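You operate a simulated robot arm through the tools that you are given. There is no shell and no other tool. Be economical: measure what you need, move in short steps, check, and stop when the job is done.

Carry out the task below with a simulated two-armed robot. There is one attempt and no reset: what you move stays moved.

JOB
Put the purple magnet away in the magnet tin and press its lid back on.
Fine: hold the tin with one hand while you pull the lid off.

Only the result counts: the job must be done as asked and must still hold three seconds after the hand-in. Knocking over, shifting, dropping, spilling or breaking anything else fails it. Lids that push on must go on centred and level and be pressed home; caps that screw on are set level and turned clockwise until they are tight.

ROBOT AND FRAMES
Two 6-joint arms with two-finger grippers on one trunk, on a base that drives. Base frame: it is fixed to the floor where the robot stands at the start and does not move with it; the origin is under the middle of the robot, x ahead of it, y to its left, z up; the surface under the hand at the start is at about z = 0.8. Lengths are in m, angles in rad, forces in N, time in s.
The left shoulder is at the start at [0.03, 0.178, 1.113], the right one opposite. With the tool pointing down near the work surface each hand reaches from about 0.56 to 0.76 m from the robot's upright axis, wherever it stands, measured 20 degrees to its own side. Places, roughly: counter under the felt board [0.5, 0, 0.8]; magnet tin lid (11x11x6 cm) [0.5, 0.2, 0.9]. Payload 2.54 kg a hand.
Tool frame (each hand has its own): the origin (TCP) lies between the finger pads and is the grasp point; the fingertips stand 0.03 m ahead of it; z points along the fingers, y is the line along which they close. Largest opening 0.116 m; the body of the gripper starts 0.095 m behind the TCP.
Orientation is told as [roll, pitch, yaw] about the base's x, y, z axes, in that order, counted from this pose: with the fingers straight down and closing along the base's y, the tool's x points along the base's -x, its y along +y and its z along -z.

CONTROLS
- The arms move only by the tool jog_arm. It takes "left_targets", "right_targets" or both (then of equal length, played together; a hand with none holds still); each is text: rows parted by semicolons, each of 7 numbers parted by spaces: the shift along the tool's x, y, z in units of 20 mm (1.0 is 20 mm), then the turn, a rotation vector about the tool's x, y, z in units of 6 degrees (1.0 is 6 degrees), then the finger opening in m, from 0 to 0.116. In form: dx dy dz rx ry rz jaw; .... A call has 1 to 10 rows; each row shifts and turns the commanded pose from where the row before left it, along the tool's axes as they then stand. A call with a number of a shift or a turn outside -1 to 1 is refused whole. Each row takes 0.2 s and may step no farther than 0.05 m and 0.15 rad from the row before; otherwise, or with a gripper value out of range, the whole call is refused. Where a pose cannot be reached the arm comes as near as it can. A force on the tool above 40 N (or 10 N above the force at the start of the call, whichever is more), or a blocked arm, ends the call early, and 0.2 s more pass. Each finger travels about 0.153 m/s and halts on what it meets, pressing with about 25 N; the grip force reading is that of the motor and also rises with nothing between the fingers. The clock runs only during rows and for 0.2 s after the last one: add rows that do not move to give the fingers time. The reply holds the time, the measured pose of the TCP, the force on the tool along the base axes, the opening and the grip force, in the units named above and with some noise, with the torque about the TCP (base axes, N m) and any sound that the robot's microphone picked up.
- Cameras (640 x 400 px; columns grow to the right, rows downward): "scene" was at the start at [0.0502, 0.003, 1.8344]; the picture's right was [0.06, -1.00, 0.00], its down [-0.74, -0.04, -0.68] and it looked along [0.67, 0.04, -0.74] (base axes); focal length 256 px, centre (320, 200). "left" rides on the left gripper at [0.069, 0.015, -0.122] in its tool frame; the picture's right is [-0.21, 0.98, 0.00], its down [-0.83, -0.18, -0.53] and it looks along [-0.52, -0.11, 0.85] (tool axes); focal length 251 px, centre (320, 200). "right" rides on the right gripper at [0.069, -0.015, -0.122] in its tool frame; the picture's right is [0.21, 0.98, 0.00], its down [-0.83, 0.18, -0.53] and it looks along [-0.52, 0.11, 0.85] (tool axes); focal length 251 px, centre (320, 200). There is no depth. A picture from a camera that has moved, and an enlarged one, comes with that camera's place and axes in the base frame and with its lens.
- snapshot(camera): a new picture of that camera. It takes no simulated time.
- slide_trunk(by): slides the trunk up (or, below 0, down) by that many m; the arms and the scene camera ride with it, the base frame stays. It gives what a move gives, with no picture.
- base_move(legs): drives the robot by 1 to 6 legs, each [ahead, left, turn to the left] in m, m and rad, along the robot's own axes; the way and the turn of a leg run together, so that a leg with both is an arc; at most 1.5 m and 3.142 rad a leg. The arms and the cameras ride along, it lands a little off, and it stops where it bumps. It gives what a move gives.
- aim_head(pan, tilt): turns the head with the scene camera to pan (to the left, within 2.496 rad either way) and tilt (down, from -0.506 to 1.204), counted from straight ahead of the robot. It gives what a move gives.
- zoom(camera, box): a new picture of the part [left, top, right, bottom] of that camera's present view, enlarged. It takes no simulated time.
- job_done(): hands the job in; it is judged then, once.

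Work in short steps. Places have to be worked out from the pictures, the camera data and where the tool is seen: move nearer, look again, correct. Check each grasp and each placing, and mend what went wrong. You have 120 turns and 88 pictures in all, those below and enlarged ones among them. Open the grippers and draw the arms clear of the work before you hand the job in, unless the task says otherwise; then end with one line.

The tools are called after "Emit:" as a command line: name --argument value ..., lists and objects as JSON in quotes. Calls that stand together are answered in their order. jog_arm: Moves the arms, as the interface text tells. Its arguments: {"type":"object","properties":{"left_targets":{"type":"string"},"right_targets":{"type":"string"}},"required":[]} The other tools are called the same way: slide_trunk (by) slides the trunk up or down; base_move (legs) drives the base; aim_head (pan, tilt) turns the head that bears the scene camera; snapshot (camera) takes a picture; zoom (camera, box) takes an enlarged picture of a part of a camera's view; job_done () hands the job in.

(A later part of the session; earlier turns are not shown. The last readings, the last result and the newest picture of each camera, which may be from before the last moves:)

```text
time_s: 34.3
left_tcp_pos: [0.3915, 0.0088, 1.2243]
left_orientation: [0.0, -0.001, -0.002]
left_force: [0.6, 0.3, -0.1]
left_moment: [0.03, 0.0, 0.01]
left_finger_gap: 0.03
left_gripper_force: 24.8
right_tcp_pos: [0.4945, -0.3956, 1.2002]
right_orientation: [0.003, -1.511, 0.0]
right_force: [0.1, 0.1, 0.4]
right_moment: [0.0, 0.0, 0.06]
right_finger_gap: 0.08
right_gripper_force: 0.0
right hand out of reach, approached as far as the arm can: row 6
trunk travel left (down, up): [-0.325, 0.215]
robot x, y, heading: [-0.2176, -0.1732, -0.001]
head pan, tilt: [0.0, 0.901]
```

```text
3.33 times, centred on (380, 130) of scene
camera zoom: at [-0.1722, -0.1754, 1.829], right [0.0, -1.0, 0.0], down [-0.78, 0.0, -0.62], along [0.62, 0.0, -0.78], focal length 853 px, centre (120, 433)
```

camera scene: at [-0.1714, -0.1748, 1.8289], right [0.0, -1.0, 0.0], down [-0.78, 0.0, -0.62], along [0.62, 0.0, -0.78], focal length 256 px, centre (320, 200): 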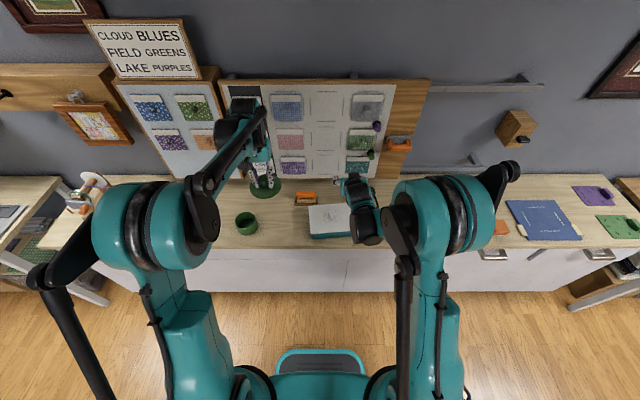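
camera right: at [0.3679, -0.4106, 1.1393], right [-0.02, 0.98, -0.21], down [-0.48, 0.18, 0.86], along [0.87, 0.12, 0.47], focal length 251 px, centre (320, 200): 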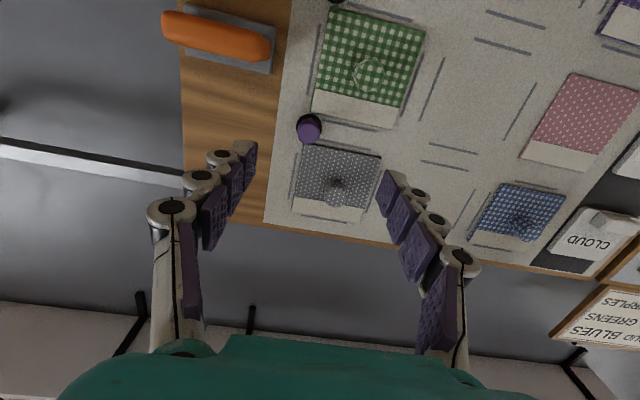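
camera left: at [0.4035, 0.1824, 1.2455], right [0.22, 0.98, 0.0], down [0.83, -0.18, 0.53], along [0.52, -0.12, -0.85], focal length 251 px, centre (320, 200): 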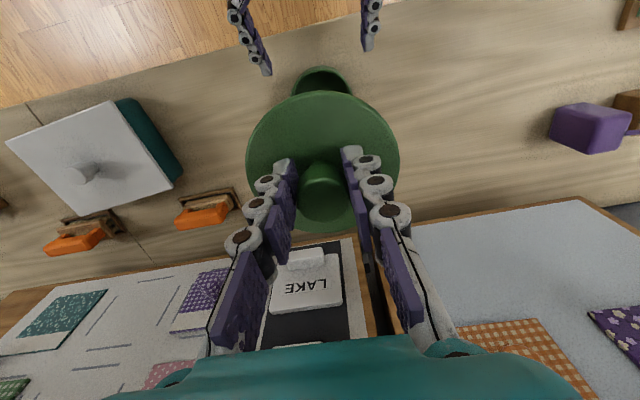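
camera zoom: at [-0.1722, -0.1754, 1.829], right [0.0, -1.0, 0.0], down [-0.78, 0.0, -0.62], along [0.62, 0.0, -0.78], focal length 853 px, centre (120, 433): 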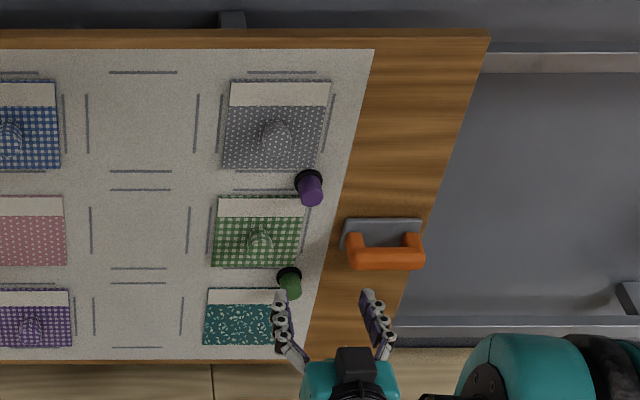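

Magnet: tip ≈ (0.667, −0.402, 1.213), running to the board at x≈0.705. Advance toward it part-way with jaw 0.05 and recheck.

Emit:
jog_arm --right_targets "-0.3 -0.16 0.9 0 0 0 0.06;-0.25 -0.16 0.9 0 0 0 0.055;0 0 0.9 0 0 0 0.05;0 0 0.9 0 0 0 0.05;0 0 0.8 0 0 0 0.05;0 0 0.8 0 0 0 0.05"

Emit:
snapshot --camera "right"

Emit:
zoom --camera "scene" --box '[310, 70, 450, 190]'

```text
time_s: 35.7
left_tcp_pos: [0.394, 0.0112, 1.2237]
left_orientation: [-0.001, -0.001, -0.001]
left_force: [0.1, -0.1, -0.4]
left_moment: [-0.02, 0.01, -0.01]
left_finger_gap: 0.0303
left_gripper_force: 24.7
right_tcp_pos: [0.5996, -0.3987, 1.2041]
right_orientation: [-0.004, -1.509, 0.01]
right_force: [0.0, -0.1, -0.2]
right_moment: [0.01, -0.03, -0.01]
right_finger_gap: 0.05
right_gripper_force: 0.1
trunk travel left (down, up): [-0.325, 0.215]
robot x, y, heading: [-0.2169, -0.1699, -0.002]
head pan, tilt: [0.0, 0.901]
```

```text
52 pictures are left
camera right: at [0.4732, -0.4158, 1.1424], right [-0.02, 0.98, -0.21], down [-0.48, 0.18, 0.86], along [0.88, 0.12, 0.47], focal length 251 px, centre (320, 200)
```

right: 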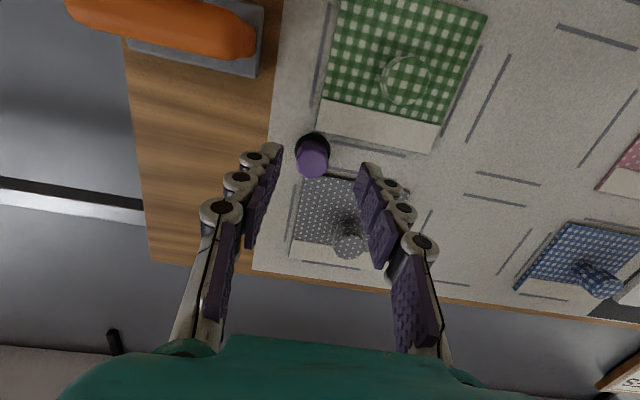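

```text
3.33 times, centred on (380, 130) of scene
camera zoom: at [-0.1706, -0.1741, 1.8289], right [0.0, -1.0, 0.0], down [-0.78, 0.0, -0.62], along [0.62, 0.0, -0.78], focal length 853 px, centre (120, 433)
```

zoom: 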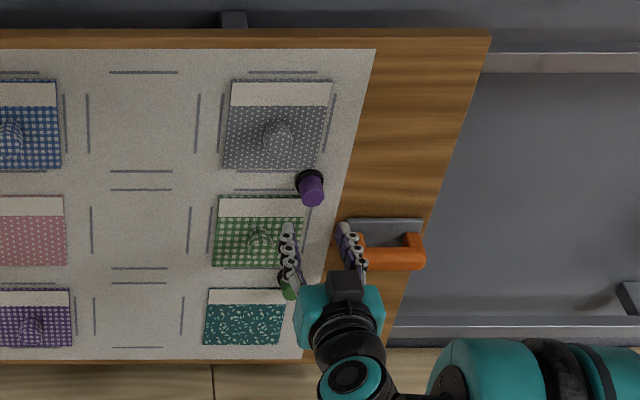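

Line-up is good: magnet tip ≈ (0.667, −0.402, 1.211). Advance to TCP x≈0.662 with small corrections.

Emit:
jog_arm --right_targets "-0.3 -0.17 0.6 0 0 0 0.05;-0.25 0 0.9 0 0 0 0.05;0 0 0.8 0 0 0 0.05;0 0 0.8 0 0 0 0.05"

Emit:
snapshot --camera "right"

Emit:
zoom --camera "scene" --box '[350, 90, 420, 150]'

```text
time_s: 36.7
left_tcp_pos: [0.3934, 0.0106, 1.2239]
left_orientation: [0.0, 0.0, -0.001]
left_force: [0.0, 0.6, 0.8]
left_moment: [0.03, 0.01, 0.04]
left_finger_gap: 0.0299
left_gripper_force: 25.5
right_tcp_pos: [0.6619, -0.4005, 1.2119]
right_orientation: [-0.01, -1.509, 0.015]
right_force: [-1.1, -0.2, 0.1]
right_moment: [0.01, 0.01, 0.0]
right_finger_gap: 0.0499
right_gripper_force: 0.1
trunk travel left (down, up): [-0.325, 0.215]
robot x, y, heading: [-0.2207, -0.1733, -0.002]
head pan, tilt: [0.0, 0.901]
```

```text
50 pictures are left
camera right: at [0.537, -0.4172, 1.1506], right [-0.02, 0.98, -0.21], down [-0.48, 0.18, 0.86], along [0.88, 0.12, 0.47], focal length 251 px, centre (320, 200)
```

right: 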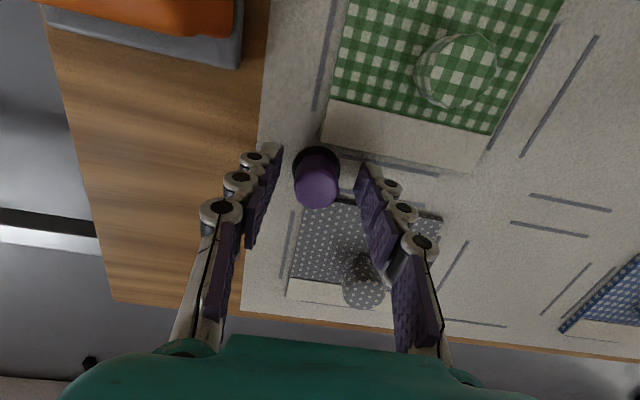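

```text
6.67 times, centred on (385, 120) of scene
camera zoom: at [-0.1705, -0.1741, 1.8289], right [0.0, -1.0, 0.0], down [-0.78, 0.0, -0.62], along [0.62, 0.0, -0.78], focal length 1705 px, centre (-113, 733)
```

zoom: 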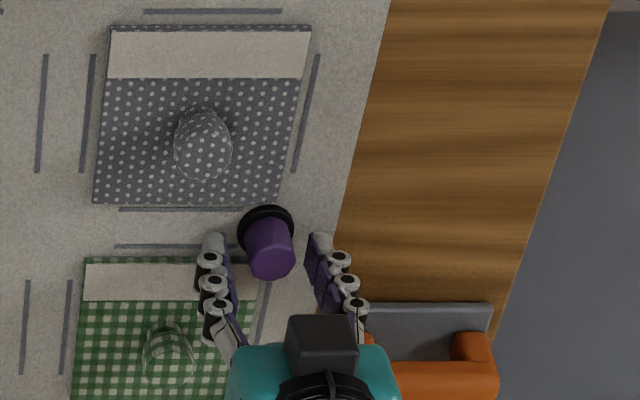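

The fingers straddle the purple head. Close on it.

Emit:
jog_arm --right_targets "0 0 0 0 0 0 0.035;0 0 0 0 0 0 0.02;0 0 0 0 0 0 0.008;0 0 0 0 0 0 0.008"

Emit:
snapshot --camera "right"

```text
time_s: 37.7
left_tcp_pos: [0.3924, 0.0107, 1.2232]
left_orientation: [-0.001, 0.001, -0.001]
left_force: [0.6, -0.4, -0.6]
left_moment: [0.0, 0.02, -0.01]
left_finger_gap: 0.0298
left_gripper_force: 25.3
right_tcp_pos: [0.6612, -0.4012, 1.2123]
right_orientation: [-0.007, -1.51, 0.015]
right_force: [1.9, -4.0, 4.4]
right_moment: [0.0, -0.22, -0.15]
right_finger_gap: 0.0255
right_gripper_force: 25.7
trunk travel left (down, up): [-0.325, 0.215]
robot x, y, heading: [-0.2182, -0.1712, -0.002]
head pan, tilt: [0.0, 0.901]
```

```text
48 pictures are left
camera right: at [0.536, -0.4182, 1.1512], right [-0.02, 0.98, -0.21], down [-0.48, 0.18, 0.86], along [0.87, 0.12, 0.47], focal length 251 px, centre (320, 200)
```

right: 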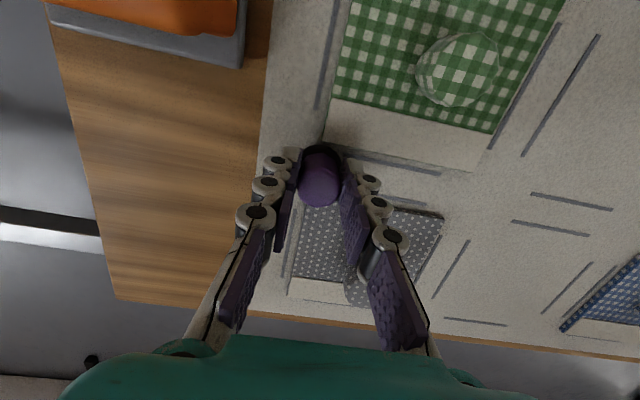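

Gripped at 0.0255. Pull straight back from the board.

Emit:
jog_arm --right_targets "0 0 -0.2 0 0 0 0.008;0 0 -0.4 0 0 0 0.008;0 0 -0.7 0 0 0 0.008;0 0 -1 0 0 0 0.008;0 0 -1 0 0 0 0.008"

Emit:
snapshot --camera "right"

Emit:
zoom --camera "scene" --box '[310, 70, 450, 190]'

```text
time_s: 38.9
left_tcp_pos: [0.3929, 0.0109, 1.2236]
left_orientation: [0.0, 0.001, -0.001]
left_force: [0.0, -0.2, -0.8]
left_moment: [-0.01, -0.01, -0.01]
left_finger_gap: 0.03
left_gripper_force: 25.1
right_tcp_pos: [0.5949, -0.4017, 1.2151]
right_orientation: [-0.023, -1.511, 0.032]
right_force: [0.6, -0.6, -0.3]
right_moment: [0.02, 0.04, -0.04]
right_finger_gap: 0.0253
right_gripper_force: 24.9
trunk travel left (down, up): [-0.325, 0.215]
robot x, y, heading: [-0.2188, -0.1722, -0.001]
head pan, tilt: [0.0, 0.901]
```

```text
47 pictures are left
camera right: at [0.4695, -0.4178, 1.1543], right [-0.02, 0.98, -0.22], down [-0.48, 0.18, 0.86], along [0.87, 0.12, 0.47], focal length 251 px, centre (320, 200)
```

right: 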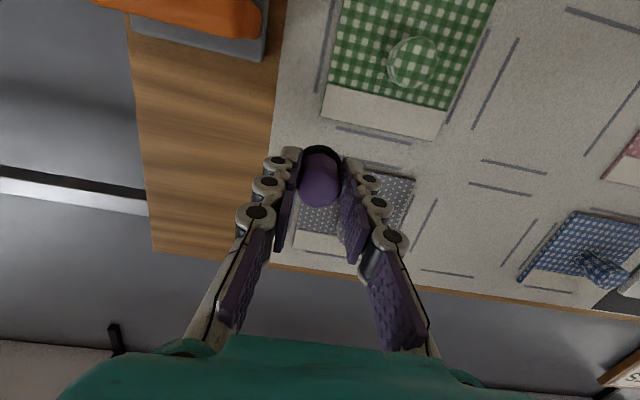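

```text
3.33 times, centred on (380, 130) of scene
camera zoom: at [-0.1722, -0.174, 1.829], right [0.0, -1.0, 0.0], down [-0.78, 0.0, -0.62], along [0.62, 0.0, -0.78], focal length 853 px, centre (120, 433)
```

zoom: 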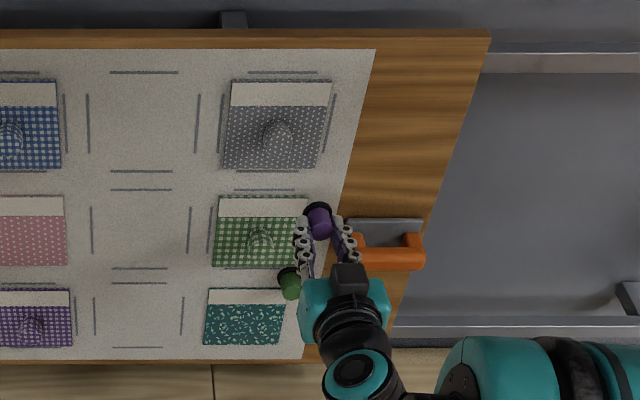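

Magnet in hand, nothing else moved. Back away while turning the tool back towards vertical.

Emit:
jog_arm --right_targets "0.07 0 -1 0 1 0 0.008;0.17 0 -0.98 0 1 0 0.008;0.28 0 -0.96 0 1 0 0.008;0.37 0 -0.93 0 1 0 0.008;0.47 0 -0.88 0 1 0 0.008;0.56 0 -0.83 0 1 0 0.008;0.64 0 -0.77 0 1 0 0.008;0.3 0 -0.3 0 1 0 0.008;0 0 0 0 1 0 0.008;0 0 0 0 1 0 0.008"

Emit:
jog_arm --right_targets "0 0 0 0 1 0 0.008;0 0 0 0 1 0 0.008;0 0 0 0 1 0 0.008;0 0 0 0 1 0 0.008;0 0 0 0 0.4 0 0.008"

```text
time_s: 41.1
left_tcp_pos: [0.393, 0.0114, 1.2233]
left_orientation: [0.0, 0.0, -0.003]
left_force: [0.4, 0.8, -0.7]
left_moment: [-0.06, 0.02, -0.03]
left_finger_gap: 0.03
left_gripper_force: 25.4
right_tcp_pos: [0.4476, -0.4029, 1.2136]
right_orientation: [0.001, -0.461, 0.007]
right_force: [-0.1, 0.1, -0.2]
right_moment: [0.0, -0.03, 0.0]
right_finger_gap: 0.0255
right_gripper_force: 25.0
trunk travel left (down, up): [-0.325, 0.215]
robot x, y, heading: [-0.2176, -0.17, -0.003]
head pan, tilt: [0.0, 0.901]
```

```text
time_s: 42.3
left_tcp_pos: [0.393, 0.0104, 1.2238]
left_orientation: [-0.001, 0.001, -0.001]
left_force: [-0.1, 0.0, -0.7]
left_moment: [-0.01, -0.03, 0.01]
left_finger_gap: 0.0299
left_gripper_force: 24.6
right_tcp_pos: [0.4476, -0.4028, 1.2151]
right_orientation: [-0.002, 0.001, 0.008]
right_force: [-0.3, 0.2, 0.1]
right_moment: [0.02, -0.04, 0.04]
right_finger_gap: 0.0253
right_gripper_force: 25.0
trunk travel left (down, up): [-0.325, 0.215]
robot x, y, heading: [-0.2158, -0.1748, -0.001]
head pan, tilt: [0.0, 0.901]
```

Tool is vertical with the magnet. Drive back so the tin is centred ahead at rel. x≈0.63.

Emit:
base_move --legs '[[0.0, 0.342, 0.0], [0.066, 0.0, 0.0]]'

Emit:
snapshot --camera "right"

Emit:
snapshot --camera "scene"

```text
time_s: 45.2
left_tcp_pos: [0.4607, 0.3521, 1.2227]
left_orientation: [0.0, 0.001, -0.004]
left_force: [0.8, -0.3, -0.4]
left_moment: [-0.01, 0.05, 0.0]
left_finger_gap: 0.0301
left_gripper_force: 25.3
right_tcp_pos: [0.5156, -0.0626, 1.2135]
right_orientation: [-0.002, 0.0, 0.006]
right_force: [0.3, 0.7, -1.2]
right_moment: [-0.01, 0.07, 0.02]
right_finger_gap: 0.0256
right_gripper_force: 24.9
trunk travel left (down, up): [-0.325, 0.215]
robot x, y, heading: [-0.1533, 0.1703, -0.005]
head pan, tilt: [0.0, 0.901]
```

```text
45 pictures are left
camera right: at [0.4456, -0.0771, 1.3361], right [-0.22, 0.98, 0.0], down [0.82, 0.19, 0.53], along [0.52, 0.12, -0.85], focal length 251 px, centre (320, 200)
```

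right: 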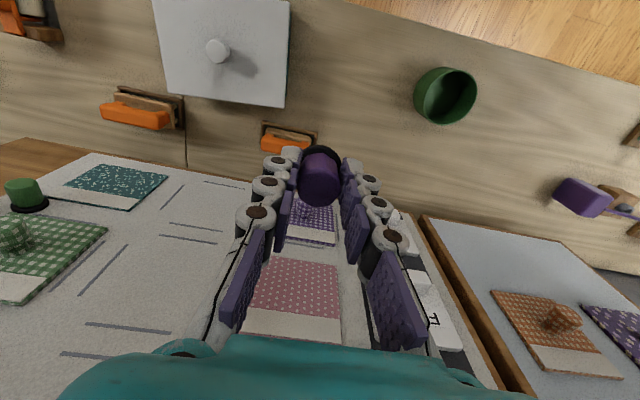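

```text
44 pictures are left
camera scene: at [-0.1032, 0.1681, 1.8289], right [0.0, -1.0, 0.0], down [-0.78, 0.0, -0.62], along [0.62, 0.0, -0.78], focal length 256 px, centre (320, 200)
```

scene: 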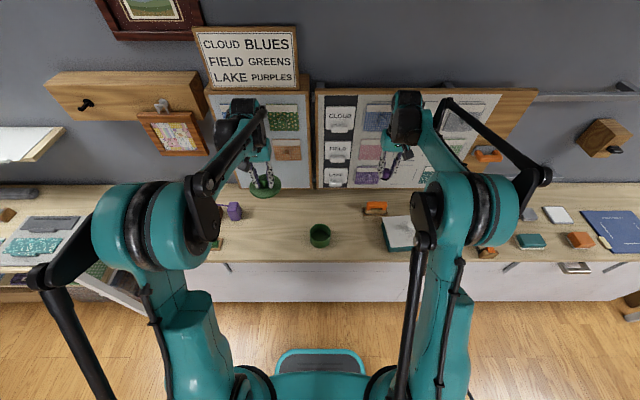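

Bring the magnet over the tin (≈(0.476, 0.167)), descending to z≈1.07.

Emit:
jog_arm --right_targets "0.2 1 0.6 0 0 0 0.008;0.2 1 0.6 0 0 0 0.008;0.2 1 0.6 0 0 0 0.008;0.2 1 0.6 0 0 0 0.008;0.2 1 0.6 0 0 0 0.008;0.2 1 0.6 0 0 0 0.008;0.2 1 0.6 0 0 0 0.008;0.2 1 0.6 0 0 0 0.008;0.2 1 0.6 0 0 0 0.008;0.2 1 0.6 0 0 0 0.008"

Emit:
jog_arm --right_targets "0 0.7 0.5 0 0 0 0.008;0 0.7 0.5 0 0 0 0.008"

Emit:
snapshot --camera "right"

Emit:
snapshot --camera "left"

```text
time_s: 47.4
left_tcp_pos: [0.4595, 0.3519, 1.2237]
left_orientation: [0.0, 0.001, -0.004]
left_force: [-0.7, 0.7, -0.7]
left_moment: [-0.01, 0.02, 0.03]
left_finger_gap: 0.03
left_gripper_force: 25.1
right_tcp_pos: [0.4739, 0.1395, 1.0923]
right_orientation: [-0.002, -0.003, 0.006]
right_force: [-0.2, -0.8, -1.3]
right_moment: [-0.02, -0.03, -0.01]
right_finger_gap: 0.0253
right_gripper_force: 24.9
trunk travel left (down, up): [-0.325, 0.215]
robot x, y, heading: [-0.1512, 0.17, -0.004]
head pan, tilt: [0.0, 0.901]
```

```text
time_s: 48.0
left_tcp_pos: [0.4596, 0.352, 1.2242]
left_orientation: [0.0, -0.002, -0.003]
left_force: [-0.7, 0.2, -0.5]
left_moment: [0.0, 0.0, -0.02]
left_finger_gap: 0.0302
left_gripper_force: 25.1
right_tcp_pos: [0.4719, 0.1667, 1.0734]
right_orientation: [-0.001, -0.001, 0.005]
right_force: [0.7, -0.1, -0.8]
right_moment: [-0.01, 0.01, 0.03]
right_finger_gap: 0.0254
right_gripper_force: 25.0
trunk travel left (down, up): [-0.325, 0.215]
robot x, y, heading: [-0.1484, 0.1677, -0.004]
head pan, tilt: [0.0, 0.901]
```

```text
43 pictures are left
camera right: at [0.4031, 0.1509, 1.1962], right [-0.22, 0.98, 0.0], down [0.82, 0.19, 0.53], along [0.52, 0.12, -0.84], focal length 251 px, centre (320, 200)
```

right: 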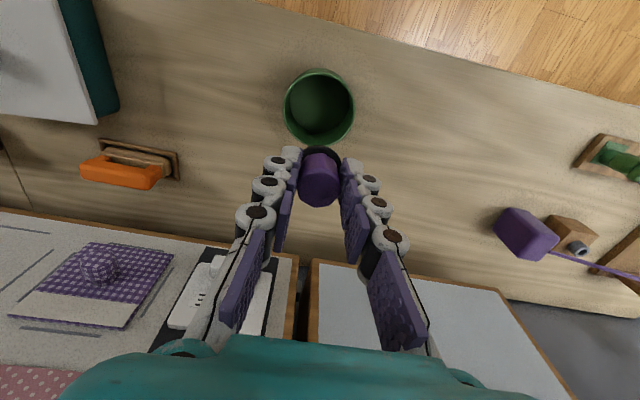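

```text
42 pictures are left
camera left: at [0.3911, 0.3676, 1.3444], right [0.22, 0.98, 0.0], down [0.83, -0.18, 0.53], along [0.52, -0.12, -0.85], focal length 251 px, centre (320, 200)
```

left: 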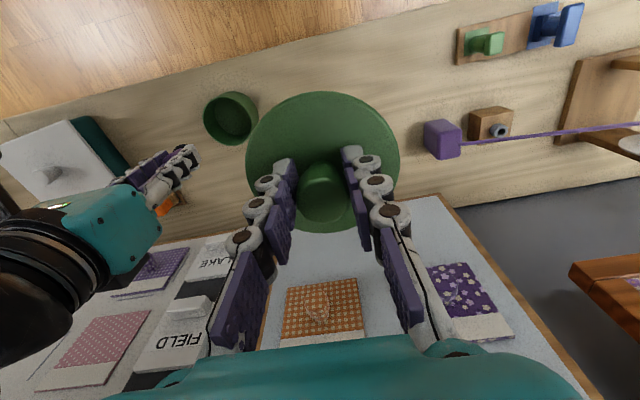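

Tin rim centre ≈ (0.471, 0.167): aligned. Descend to just above, then check.

Emit:
jog_arm --right_targets "0 0 1 0 0 0 0.008;0 0 1 0 0 0 0.008;0 0 1 0 0 0 0.008;0 0 1 0 0 0 0.008;0 0 1 0 0 0 0.008;0 0 1 0 0 0 0.008;0 0 1 0 0 0 0.008;0 0 0.7 0 0 0 0.008"

Emit:
snapshot --camera "right"

```text
time_s: 49.8
left_tcp_pos: [0.4596, 0.3526, 1.2242]
left_orientation: [0.001, 0.0, -0.004]
left_force: [-0.2, 0.0, -0.8]
left_moment: [0.01, 0.03, -0.02]
left_finger_gap: 0.0301
left_gripper_force: 25.8
right_tcp_pos: [0.4724, 0.1663, 0.919]
right_orientation: [-0.002, -0.002, 0.005]
right_force: [0.0, 0.4, -0.3]
right_moment: [0.01, 0.0, 0.05]
right_finger_gap: 0.0253
right_gripper_force: 24.7
trunk travel left (down, up): [-0.325, 0.215]
robot x, y, heading: [-0.1534, 0.1712, -0.004]
head pan, tilt: [0.0, 0.901]
```

```text
41 pictures are left
camera right: at [0.4025, 0.1509, 1.0411], right [-0.22, 0.98, 0.0], down [0.82, 0.19, 0.53], along [0.52, 0.12, -0.84], focal length 251 px, centre (320, 200)
```

right: 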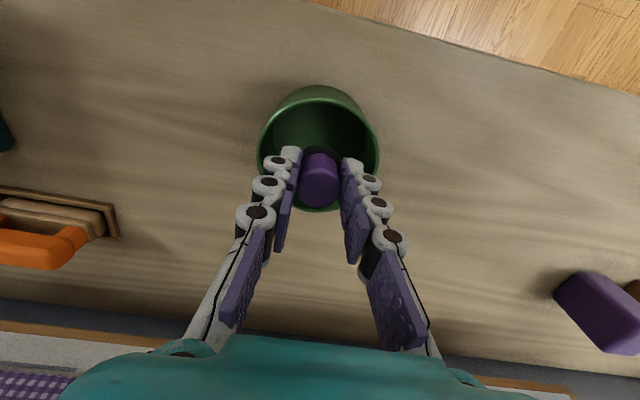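

Well centred. Lower the magnet to the tin floor in small steps, watching for contact force.

Emit:
jog_arm --right_targets "0 0 0.8 0 0 0 0.008;0 0 0.8 0 0 0 0.008;0 0 0.6 0 0 0 0.008;0 0 0.5 0 0 0 0.008;0 0 0.25 0 0 0 0.008"

Emit:
snapshot --camera "right"

```text
time_s: 51.0
left_tcp_pos: [0.4587, 0.3516, 1.2229]
left_orientation: [0.0, -0.001, -0.003]
left_force: [-0.3, 0.0, 0.3]
left_moment: [-0.01, 0.02, -0.03]
left_finger_gap: 0.0302
left_gripper_force: 25.0
right_tcp_pos: [0.4722, 0.1654, 0.8609]
right_orientation: [-0.001, -0.002, 0.008]
right_force: [-0.8, -0.5, -0.5]
right_moment: [-0.02, 0.01, -0.01]
right_finger_gap: 0.0254
right_gripper_force: 25.3
trunk travel left (down, up): [-0.325, 0.215]
robot x, y, heading: [-0.1513, 0.1701, -0.002]
head pan, tilt: [0.0, 0.901]
```

```text
40 pictures are left
camera right: at [0.4032, 0.1492, 0.983], right [-0.22, 0.98, 0.0], down [0.82, 0.19, 0.54], along [0.52, 0.12, -0.84], focal length 251 px, centre (320, 200)
```

right: 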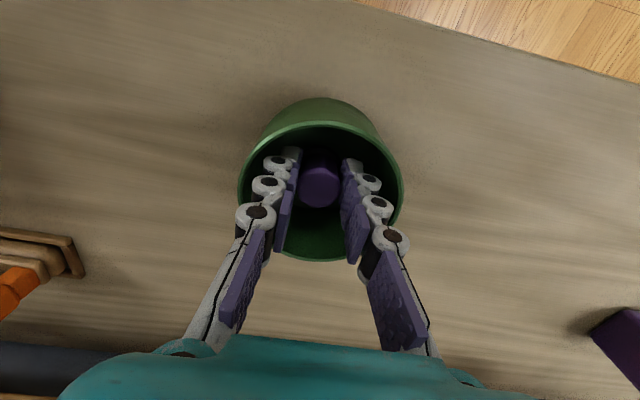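

Continue in 2–3 mm steps for contact.

Emit:
jog_arm --right_targets "0 0 0.15 0 0 0 0.008;0 0 0.15 0 0 0 0.008;0 0 0.15 0 0 0 0.008"

```text
time_s: 51.8
left_tcp_pos: [0.4583, 0.352, 1.2233]
left_orientation: [-0.001, -0.001, -0.003]
left_force: [-0.2, -0.7, -0.3]
left_moment: [0.0, 0.0, -0.01]
left_finger_gap: 0.0299
left_gripper_force: 25.5
right_tcp_pos: [0.4734, 0.1648, 0.8515]
right_orientation: [-0.002, -0.001, 0.007]
right_force: [-0.1, -0.1, -0.1]
right_moment: [-0.01, 0.0, -0.02]
right_finger_gap: 0.0254
right_gripper_force: 25.1
trunk travel left (down, up): [-0.325, 0.215]
robot x, y, heading: [-0.15, 0.1692, -0.0]
head pan, tilt: [0.0, 0.901]
```

Emit:
jog_arm --right_targets "0 0 0.12 0 0 0 0.008;0 0 0.12 0 0 0 0.008;0 0 0.12 0 0 0 0.008"

```text
time_s: 52.6
left_tcp_pos: [0.4581, 0.3519, 1.2252]
left_orientation: [-0.002, -0.001, -0.001]
left_force: [0.7, 0.4, -1.2]
left_moment: [0.03, 0.02, -0.02]
left_finger_gap: 0.0299
left_gripper_force: 25.5
right_tcp_pos: [0.4722, 0.1649, 0.8454]
right_orientation: [0.0, -0.004, 0.006]
right_force: [2.6, 2.2, 20.2]
right_moment: [0.05, 0.08, -0.03]
right_finger_gap: 0.0253
right_gripper_force: 25.2
trunk travel left (down, up): [-0.325, 0.215]
robot x, y, heading: [-0.1554, 0.1682, -0.002]
head pan, tilt: [0.0, 0.901]
```

Floor contact (20 N). Ease up 2 mm, open modestly, and withdraw straight up.

Emit:
jog_arm --right_targets "0 0 -0.08 0 0 0 0.008;0 0 0 0 0 0 0.03;0 0 0 0 0 0 0.042;0 0 0 0 0 0 0.042;0 0 -0.5 0 0 0 0.042;0 0 -1 0 0 0 0.042;0 0 -1 0 0 0 0.042;0 0 -1 0 0 0 0.042;0 0 -1 0 0 0 0.042"

Emit:
snapshot --camera "right"

```text
time_s: 54.6
left_tcp_pos: [0.4588, 0.3523, 1.2245]
left_orientation: [0.001, 0.001, -0.003]
left_force: [-1.4, 1.5, 0.1]
left_moment: [-0.01, 0.02, -0.03]
left_finger_gap: 0.0299
left_gripper_force: 24.6
right_tcp_pos: [0.4734, 0.1655, 0.936]
right_orientation: [-0.002, -0.001, 0.007]
right_force: [0.1, 0.1, -0.3]
right_moment: [0.03, -0.05, 0.0]
right_finger_gap: 0.0422
right_gripper_force: 0.1
trunk travel left (down, up): [-0.325, 0.215]
robot x, y, heading: [-0.1546, 0.1677, -0.001]
head pan, tilt: [0.0, 0.901]
```

```text
39 pictures are left
camera right: at [0.403, 0.1502, 1.0601], right [-0.22, 0.98, 0.0], down [0.82, 0.19, 0.54], along [0.52, 0.12, -0.84], focal length 251 px, centre (320, 200)
```

right: 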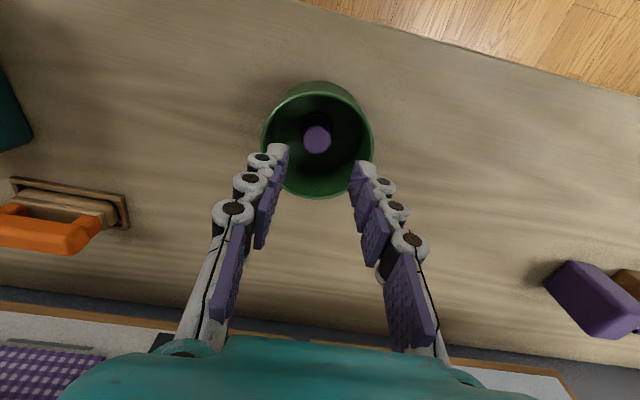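

The magnet stands in the tin. Clear the right hand up and to the right.

Emit:
jog_arm --right_targets "0 0 -1 0 0 0 0.042;0 0 -1 0 0 0 0.042;0 -1 -1 0 0 0 0.042;0 -1 -1 0 0 0 0.042;0 -1 -1 0 0 0 0.042;0 -1 0 0 0 0 0.042;0 -1 0 0 0 0 0.042;0 -1 0 0 0 0 0.042;0 -1 0 0 0 0 0.042;0 -1 0 0 0 0 0.042"

Emit:
jog_arm --right_targets "0 -1 0 0 0 0 0.042;0 -1 0 0 0 0 0.042;0 -1 0 0 0 0 0.042;0 -1 0 0 0 0 0.042;0 -0.5 0 0 0 0 0.042"

Emit:
snapshot --camera "left"

Emit:
zoom --camera "scene" --box '[220, 140, 420, 270]'

```text
time_s: 56.8
left_tcp_pos: [0.4584, 0.3501, 1.2234]
left_orientation: [-0.001, 0.001, -0.004]
left_force: [-0.4, -1.0, -0.4]
left_moment: [0.01, 0.01, -0.02]
left_finger_gap: 0.0306
left_gripper_force: 24.8
right_tcp_pos: [0.474, 0.0055, 1.0352]
right_orientation: [-0.001, -0.001, 0.007]
right_force: [-0.4, -0.6, -0.2]
right_moment: [0.04, 0.0, 0.01]
right_finger_gap: 0.042
right_gripper_force: 0.0
trunk travel left (down, up): [-0.325, 0.215]
robot x, y, heading: [-0.154, 0.1706, -0.009]
head pan, tilt: [0.0, 0.901]
```

```text
time_s: 58.0
left_tcp_pos: [0.4587, 0.3514, 1.2219]
left_orientation: [0.0, -0.001, -0.001]
left_force: [-0.7, -0.4, -1.1]
left_moment: [0.02, 0.03, 0.0]
left_finger_gap: 0.0301
left_gripper_force: 25.1
right_tcp_pos: [0.4732, -0.0849, 1.0364]
right_orientation: [-0.002, -0.001, 0.006]
right_force: [-0.4, 0.4, 0.1]
right_moment: [-0.04, 0.01, 0.0]
right_finger_gap: 0.0419
right_gripper_force: 0.1
trunk travel left (down, up): [-0.325, 0.215]
robot x, y, heading: [-0.155, 0.1722, -0.003]
head pan, tilt: [0.0, 0.901]
```

```text
38 pictures are left
camera left: at [0.3909, 0.3675, 1.3445], right [0.22, 0.98, 0.0], down [0.83, -0.18, 0.53], along [0.52, -0.12, -0.85], focal length 251 px, centre (320, 200)
```

left: 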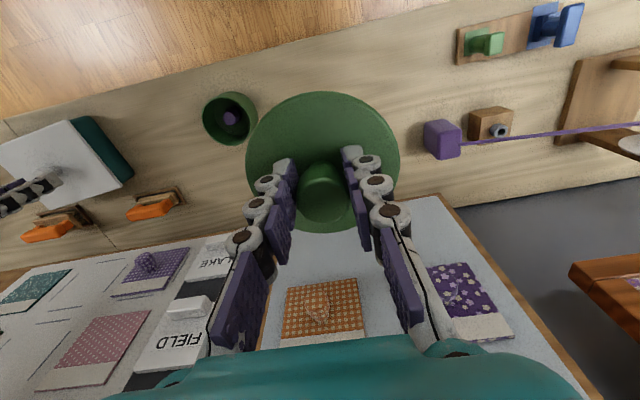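

```text
3.08 times, centred on (320, 205) of scene
camera zoom: at [-0.1051, 0.1677, 1.8289], right [0.0, -1.0, 0.0], down [-0.78, 0.0, -0.62], along [0.62, 0.0, -0.78], focal length 787 px, centre (320, 185)
```

zoom: 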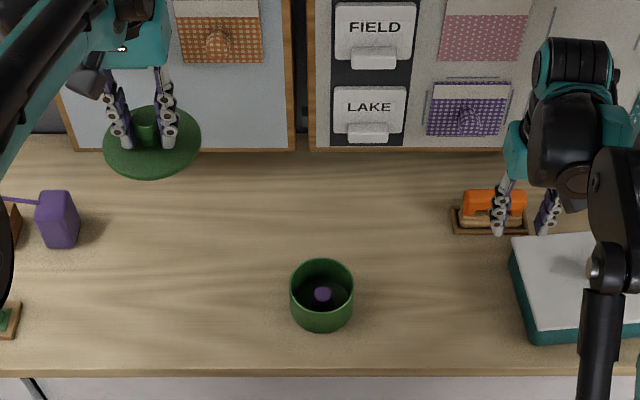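

Bring the lid over the tin: to (0.472, 0.167), descending to ~1.0.

Emit:
jog_arm --left_targets "-0.067 -0.92 0.6 0 0 0 0.01;-0.067 -0.92 0.6 0 0 0 0.01;-0.067 -0.92 0.6 0 0 0 0.01;-0.067 -0.92 0.6 0 0 0 0.01;-0.067 -0.92 0.6 0 0 0 0.01;-0.067 -0.92 0.6 0 0 0 0.01;-0.067 -0.92 0.6 0 0 0 0.01;-0.067 -0.92 0.6 0 0 0 0.01;-0.067 -0.92 0.6 0 0 0 0.01;-0.067 -0.92 0.6 0 0 0 0.01"

Emit:
jog_arm --left_targets "0 0 1 0 0 0 0.01;0 0 1 0 0 0 0.01;0 0 1 0 0 0 0.01;0 0 1 0 0 0 0.01;0 0 1 0 0 0 0.01" --right_targets "0 0 0 1 0 0 0.042;0 0 0 1 0 0 0.042;0 0 0 1 0 0 0.042;0 0 0 1 0 0 0.042;0 0 0 1 0 0 0.042"

Emit:
snapshot --camera "right"

Emit:
snapshot --camera "left"

Emit:
zoom --camera "scene" --box '[260, 160, 400, 260]'

```text
time_s: 60.2
left_tcp_pos: [0.4715, 0.167, 1.1033]
left_orientation: [0.0, -0.002, -0.003]
left_force: [1.1, -0.2, -0.2]
left_moment: [0.0, 0.01, 0.01]
left_finger_gap: 0.03
left_gripper_force: 24.4
right_tcp_pos: [0.4743, -0.0858, 1.0357]
right_orientation: [-0.001, -0.001, 0.009]
right_force: [0.5, -0.7, -0.1]
right_moment: [0.0, -0.01, -0.02]
right_finger_gap: 0.0421
right_gripper_force: 0.1
trunk travel left (down, up): [-0.325, 0.215]
robot x, y, heading: [-0.1504, 0.1678, -0.001]
head pan, tilt: [0.0, 0.901]
```

```text
time_s: 61.4
left_tcp_pos: [0.4707, 0.1689, 1.0023]
left_orientation: [-0.001, 0.001, -0.004]
left_force: [-0.3, 0.4, 0.1]
left_moment: [-0.01, 0.0, 0.01]
left_finger_gap: 0.0301
left_gripper_force: 24.9
right_tcp_pos: [0.4746, -0.0828, 1.0369]
right_orientation: [-0.526, -0.001, 0.005]
right_force: [-0.1, -0.4, 0.7]
right_moment: [-0.06, 0.02, 0.0]
right_finger_gap: 0.0422
right_gripper_force: 0.1
trunk travel left (down, up): [-0.325, 0.215]
robot x, y, heading: [-0.1522, 0.1707, -0.006]
head pan, tilt: [0.0, 0.901]
```

```text
36 pictures are left
camera right: at [0.4047, -0.0365, 1.1503], right [-0.22, 0.84, -0.49], down [0.82, 0.43, 0.37], along [0.52, -0.32, -0.79], focal length 251 px, centre (320, 200)
```

right: 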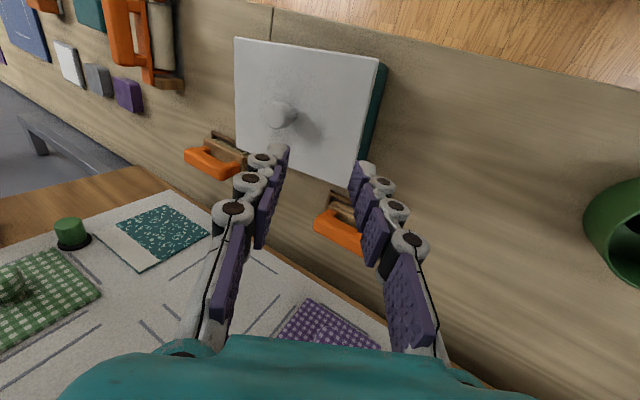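

```text
35 pictures are left
camera left: at [0.4038, 0.1846, 1.1229], right [0.22, 0.98, 0.0], down [0.83, -0.18, 0.53], along [0.52, -0.12, -0.85], focal length 251 px, centre (320, 200)
```

left: 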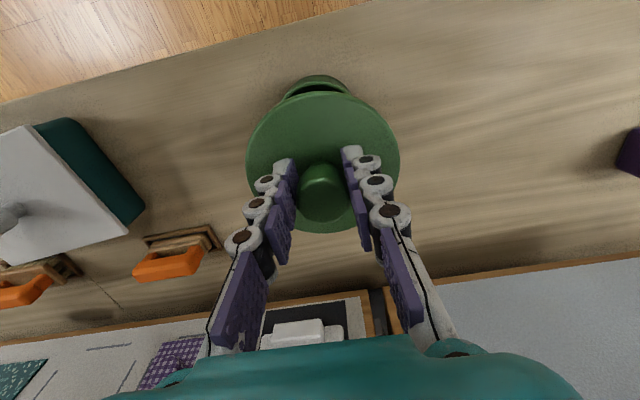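

```text
4.00 times, centred on (330, 210) of scene
camera zoom: at [-0.104, 0.1683, 1.8289], right [0.0, -1.0, 0.0], down [-0.78, 0.0, -0.62], along [0.62, 0.0, -0.78], focal length 1023 px, centre (280, 160)
```

zoom: 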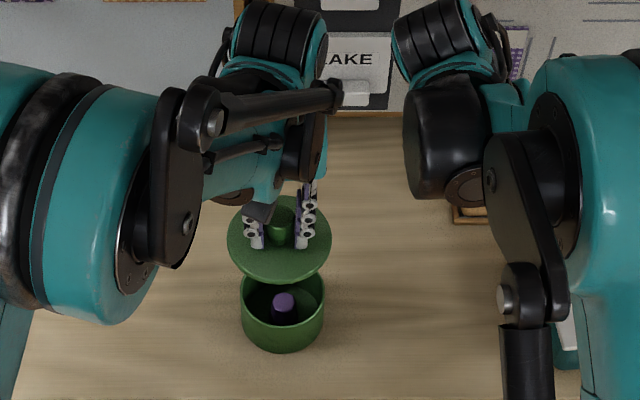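

I rolled the right hand the wrong way; turn it to look toward the tin for a side view.

Emit:
jog_arm --right_targets "0 0 0 -1 0 0 0.042;0 0 0 -1 0 0 0.042;0 0 0 -1 0 0 0.042;0 0 0 -1 0 0 0.042;0 0 0 -1 0 0 0.042;0 0 0 -1 0 0 0.042;0 0 0 -1 0 0 0.042;0 0 0 -1 0 0 0.042;0 0 0 -1 0 0 0.042;0 0 0 -1 0 0 0.042"

Emit:
jog_arm --right_targets "0 0 0 -1 0 0 0.042;0 0 0 -1 0 0 0.042;0 0 0 -1 0 0 0.042;0 0 0 -1 0 0 0.042"

Emit:
snapshot --camera "right"

```text
time_s: 63.6
left_tcp_pos: [0.4718, 0.1682, 1.0036]
left_orientation: [0.0, -0.002, -0.003]
left_force: [0.9, -0.7, -0.1]
left_moment: [0.02, 0.0, 0.0]
left_finger_gap: 0.03
left_gripper_force: 25.2
right_tcp_pos: [0.4742, -0.0849, 1.0367]
right_orientation: [0.525, -0.002, 0.008]
right_force: [0.7, -0.4, 0.0]
right_moment: [-0.02, -0.01, -0.02]
right_finger_gap: 0.042
right_gripper_force: 0.1
trunk travel left (down, up): [-0.325, 0.215]
robot x, y, heading: [-0.1525, 0.1706, -0.006]
head pan, tilt: [0.0, 0.901]
```

```text
time_s: 64.6
left_tcp_pos: [0.4717, 0.1681, 1.0025]
left_orientation: [-0.002, 0.001, -0.004]
left_force: [0.6, 0.1, 0.2]
left_moment: [0.02, 0.03, 0.0]
left_finger_gap: 0.0301
left_gripper_force: 25.6
right_tcp_pos: [0.4739, -0.0839, 1.0372]
right_orientation: [0.945, 0.001, 0.009]
right_force: [0.2, 0.2, -0.7]
right_moment: [0.03, -0.04, 0.02]
right_finger_gap: 0.0421
right_gripper_force: 0.0
trunk travel left (down, up): [-0.325, 0.215]
robot x, y, heading: [-0.152, 0.1672, -0.007]
head pan, tilt: [0.0, 0.901]
```

```text
33 pictures are left
camera right: at [0.4055, -0.193, 1.0968], right [-0.22, 0.57, 0.79], down [0.83, -0.32, 0.46], along [0.52, 0.76, -0.4], focal length 251 px, centre (320, 200)
```

right: 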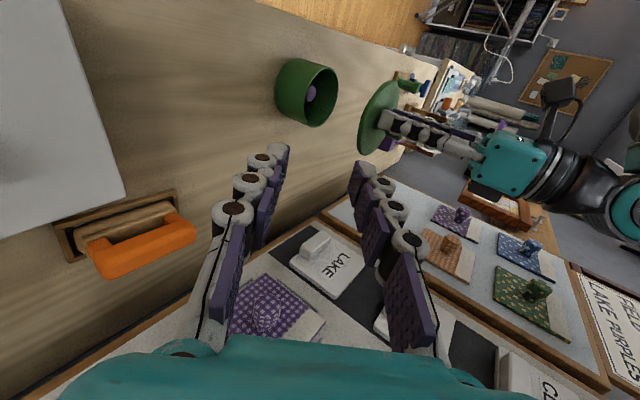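

Emit:
zoom --camera "right" --box '[260, 40, 460, 165]'

```text
3.20 times, centred on (360, 102) of right
camera zoom: at [0.4055, -0.193, 1.0968], right [-0.22, 0.57, 0.79], down [0.83, -0.32, 0.46], along [0.52, 0.76, -0.4], focal length 805 px, centre (192, 512)
```

zoom: 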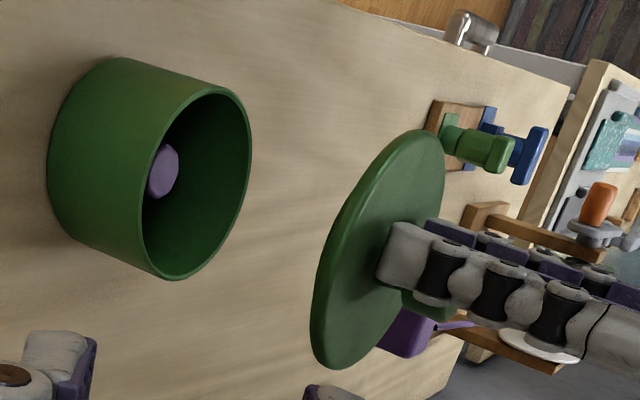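

Alignment in x looks within a millimetre. Descend to just above the rim and compare lid and tin again.

Emit:
jog_arm --left_targets "0 0 1 0 0 0 0.01;0 0 1 0 0 0 0.01;0 0 1 0 0 0 0.01;0 0 0.6 0 0 0 0.01"

Emit:
zoom --camera "scene" --box '[290, 190, 350, 250]'

Emit:
zoom --camera "right" --box '[260, 40, 400, 140]'

```text
time_s: 65.6
left_tcp_pos: [0.4728, 0.1677, 0.9307]
left_orientation: [-0.001, 0.001, -0.004]
left_force: [1.1, -0.6, 0.3]
left_moment: [0.02, 0.0, -0.01]
left_finger_gap: 0.0302
left_gripper_force: 25.0
right_tcp_pos: [0.4741, -0.0837, 1.0356]
right_orientation: [0.942, -0.003, 0.006]
right_force: [0.1, -1.4, -0.3]
right_moment: [0.02, -0.01, 0.02]
right_finger_gap: 0.042
right_gripper_force: 0.0
trunk travel left (down, up): [-0.325, 0.215]
robot x, y, heading: [-0.152, 0.1717, 0.004]
head pan, tilt: [0.0, 0.901]
```

```text
6.67 times, centred on (320, 220) of scene
camera zoom: at [-0.1048, 0.1673, 1.8289], right [0.0, -1.0, 0.0], down [-0.78, 0.0, -0.62], along [0.62, 0.0, -0.78], focal length 1705 px, centre (320, 67)
```

zoom: 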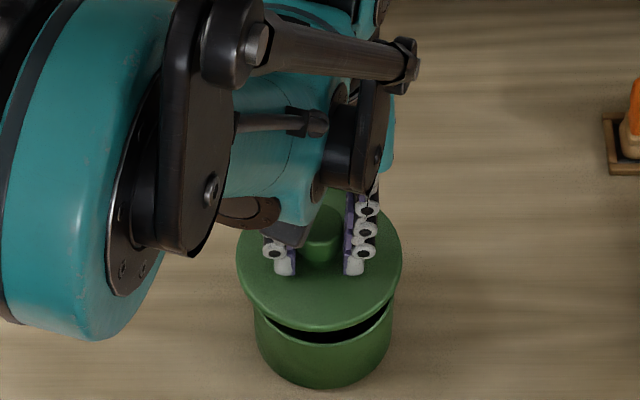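

```text
4.00 times, centred on (330, 90) of right
camera zoom: at [0.4053, -0.1925, 1.097], right [-0.22, 0.57, 0.79], down [0.83, -0.32, 0.46], along [0.52, 0.75, -0.4], focal length 1006 px, centre (280, 640)
```

zoom: 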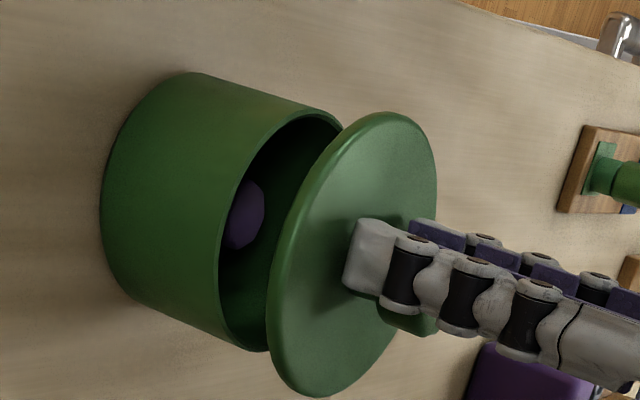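

x is aligned; the lid sits ~2 mm too far in +y. Correct and lower gently.

Emit:
jog_arm --left_targets "0 -0.1 0 0 0 0 0.01;0 0 0.3 0 0 0 0.01;0 0 0.3 0 0 0 0.01;0 0 0.3 0 0 0 0.01"

Emit:
zoom --camera "scene" --box '[290, 190, 350, 250]'

Emit:
zoom --camera "right" --box '[260, 40, 400, 140]'

```text
time_s: 66.6
left_tcp_pos: [0.4727, 0.1657, 0.913]
left_orientation: [0.001, 0.001, -0.005]
left_force: [0.2, 0.4, -0.3]
left_moment: [0.0, 0.01, 0.01]
left_finger_gap: 0.0299
left_gripper_force: 24.8
right_tcp_pos: [0.4746, -0.0846, 1.0378]
right_orientation: [0.943, -0.002, 0.005]
right_force: [0.5, 0.7, -0.1]
right_moment: [-0.03, 0.02, 0.02]
right_finger_gap: 0.0422
right_gripper_force: 0.0
trunk travel left (down, up): [-0.325, 0.215]
robot x, y, heading: [-0.1529, 0.1718, -0.001]
head pan, tilt: [0.0, 0.901]
```

```text
6.67 times, centred on (320, 220) of scene
camera zoom: at [-0.1048, 0.1674, 1.8289], right [0.0, -1.0, 0.0], down [-0.78, 0.0, -0.62], along [0.62, 0.0, -0.78], focal length 1705 px, centre (320, 67)
```

zoom: 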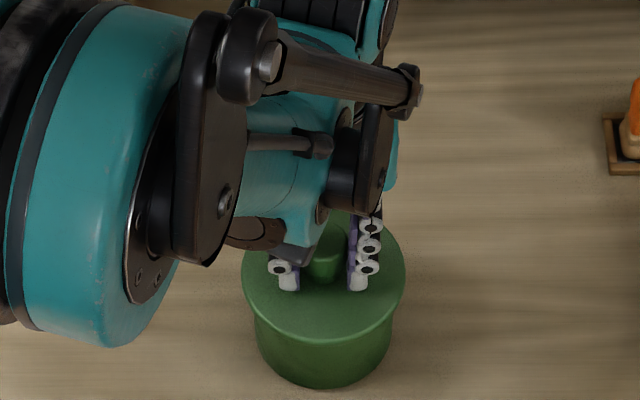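

```text
4.00 times, centred on (330, 90) of right
camera zoom: at [0.4052, -0.1925, 1.097], right [-0.22, 0.57, 0.79], down [0.83, -0.32, 0.46], along [0.52, 0.75, -0.4], focal length 1006 px, centre (280, 640)
```

zoom: 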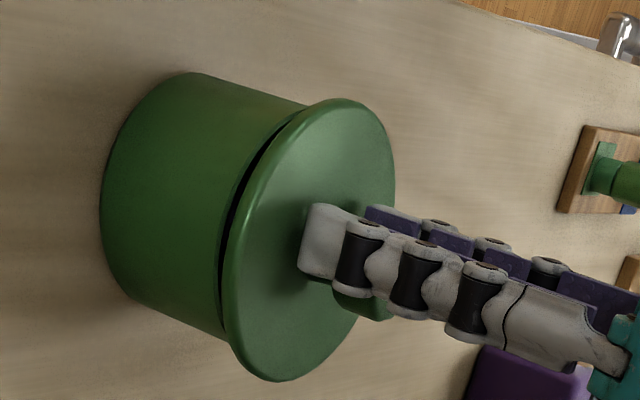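

Centred. Lower the last ~7 mm in small steps, then press.

Emit:
jog_arm --left_targets "0 0 0.12 0 0 0 0.01;0 0 0.12 0 0 0 0.01;0 0 0.12 0 0 0 0.01"

```text
time_s: 67.4
left_tcp_pos: [0.4726, 0.1654, 0.906]
left_orientation: [0.001, 0.0, -0.002]
left_force: [0.8, 0.3, -0.3]
left_moment: [0.0, -0.02, 0.01]
left_finger_gap: 0.03
left_gripper_force: 25.3
right_tcp_pos: [0.4741, -0.0838, 1.0373]
right_orientation: [0.942, -0.002, 0.006]
right_force: [0.4, -0.8, -0.6]
right_moment: [0.01, 0.03, -0.03]
right_finger_gap: 0.042
right_gripper_force: 0.0
trunk travel left (down, up): [-0.325, 0.215]
robot x, y, heading: [-0.1518, 0.1669, -0.005]
head pan, tilt: [0.0, 0.901]
```

Emit:
jog_arm --left_targets "0 0 0.1 0 0 0 0.01;0 0 0.1 0 0 0 0.01;0 0 0.1 0 0 0 0.01;0 0 0.1 0 0 0 0.01"

Emit:
zoom --camera "right" --box '[260, 40, 400, 140]'

```text
time_s: 68.4
left_tcp_pos: [0.4718, 0.165, 0.8996]
left_orientation: [-0.001, 0.0, -0.004]
left_force: [1.8, -2.8, 26.4]
left_moment: [-0.06, -0.18, -0.07]
left_finger_gap: 0.0302
left_gripper_force: 24.5
right_tcp_pos: [0.4725, -0.0846, 1.0392]
right_orientation: [0.944, -0.004, 0.009]
right_force: [-0.1, 0.0, 0.1]
right_moment: [0.02, 0.04, 0.0]
right_finger_gap: 0.0417
right_gripper_force: 0.1
trunk travel left (down, up): [-0.325, 0.215]
robot x, y, heading: [-0.1532, 0.171, -0.003]
head pan, tilt: [0.0, 0.901]
```

```text
4.00 times, centred on (330, 90) of right
camera zoom: at [0.4034, -0.1927, 1.0982], right [-0.22, 0.57, 0.79], down [0.83, -0.32, 0.46], along [0.52, 0.75, -0.4], focal length 1006 px, centre (280, 640)
```

zoom: 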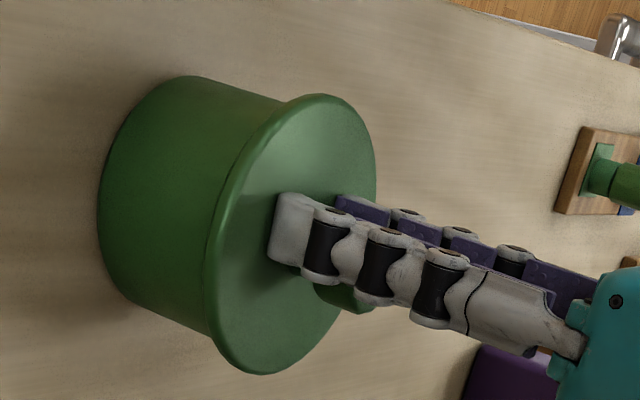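

Contact at 26 N and the lid looks seated level. Press further to be sure it's home.

Emit:
jog_arm --left_targets "0 0 0.1 0 0 0 0.01;0 0 0.1 0 0 0 0.01;0 0 0 0 0 0 0.01"

```text
time_s: 68.8
left_tcp_pos: [0.4712, 0.1669, 0.8989]
left_orientation: [-0.001, -0.002, -0.005]
left_force: [-3.9, 0.1, 25.8]
left_moment: [0.06, 0.25, -0.02]
left_finger_gap: 0.0296
left_gripper_force: 25.2
right_tcp_pos: [0.4721, -0.084, 1.038]
right_orientation: [0.943, -0.005, 0.007]
right_force: [-0.2, -0.3, -0.5]
right_moment: [0.02, 0.02, 0.02]
right_finger_gap: 0.042
right_gripper_force: 0.2
trunk travel left (down, up): [-0.325, 0.215]
robot x, y, heading: [-0.1532, 0.1733, -0.005]
head pan, tilt: [0.0, 0.901]
stopped in row 2 (left hand): the force on the tool passed its limit at 43 N (the readings are from after the stop); the commanded pose is now the measured one
```

It peaked at 43 N. Release, rise, and press with closed fingers on top of the knob for certainty; first inspect.

Emit:
jog_arm --left_targets "0 0 0 0 0 0 0.03;0 0 0 0 0 0 0.045;0 0 0 0 0 0 0.055;0 0 -0.5 0 0 0 0.055;0 0 -1 0 0 0 0.055;0 0 -1 0 0 0 0.055;0 0 -1 0 0 0 0.03;0 0 0 0 0 0 0.0;0 0 0 0 0 0 0.0"

Emit:
zoom --camera "right" --box '[260, 40, 400, 140]'

Emit:
snapshot --camera "left"

```text
time_s: 70.8
left_tcp_pos: [0.4727, 0.165, 0.9684]
left_orientation: [0.0, 0.0, -0.004]
left_force: [0.2, -0.3, 0.1]
left_moment: [0.02, -0.03, 0.0]
left_finger_gap: 0.0002
left_gripper_force: 25.1
right_tcp_pos: [0.4731, -0.0841, 1.0368]
right_orientation: [0.942, -0.003, 0.008]
right_force: [-0.5, -0.3, -0.7]
right_moment: [-0.03, -0.04, 0.04]
right_finger_gap: 0.0419
right_gripper_force: 0.1
trunk travel left (down, up): [-0.325, 0.215]
robot x, y, heading: [-0.1536, 0.1717, -0.008]
head pan, tilt: [0.0, 0.901]
```

```text
4.00 times, centred on (330, 90) of right
camera zoom: at [0.4049, -0.1925, 1.0972], right [-0.22, 0.57, 0.79], down [0.83, -0.32, 0.46], along [0.52, 0.75, -0.4], focal length 1006 px, centre (280, 640)
```

zoom: 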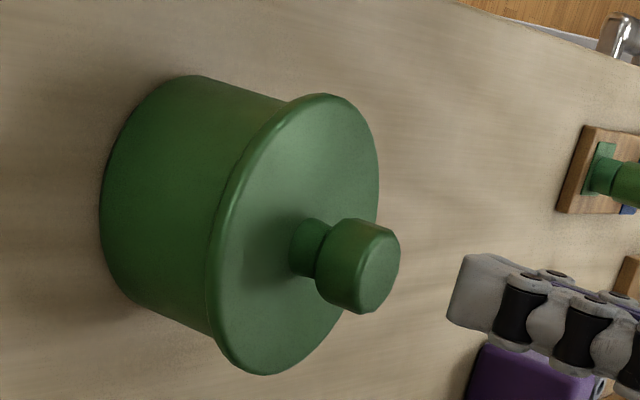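

```text
25 pictures are left
camera left: at [0.4048, 0.181, 1.089], right [0.22, 0.98, 0.0], down [0.82, -0.18, 0.53], along [0.52, -0.12, -0.84], focal length 251 px, centre (320, 200)
```

left: 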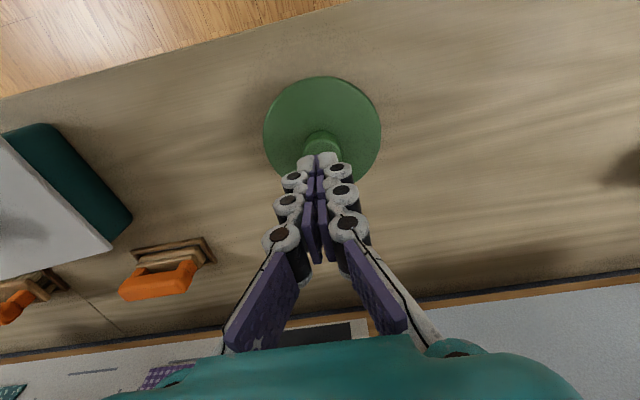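

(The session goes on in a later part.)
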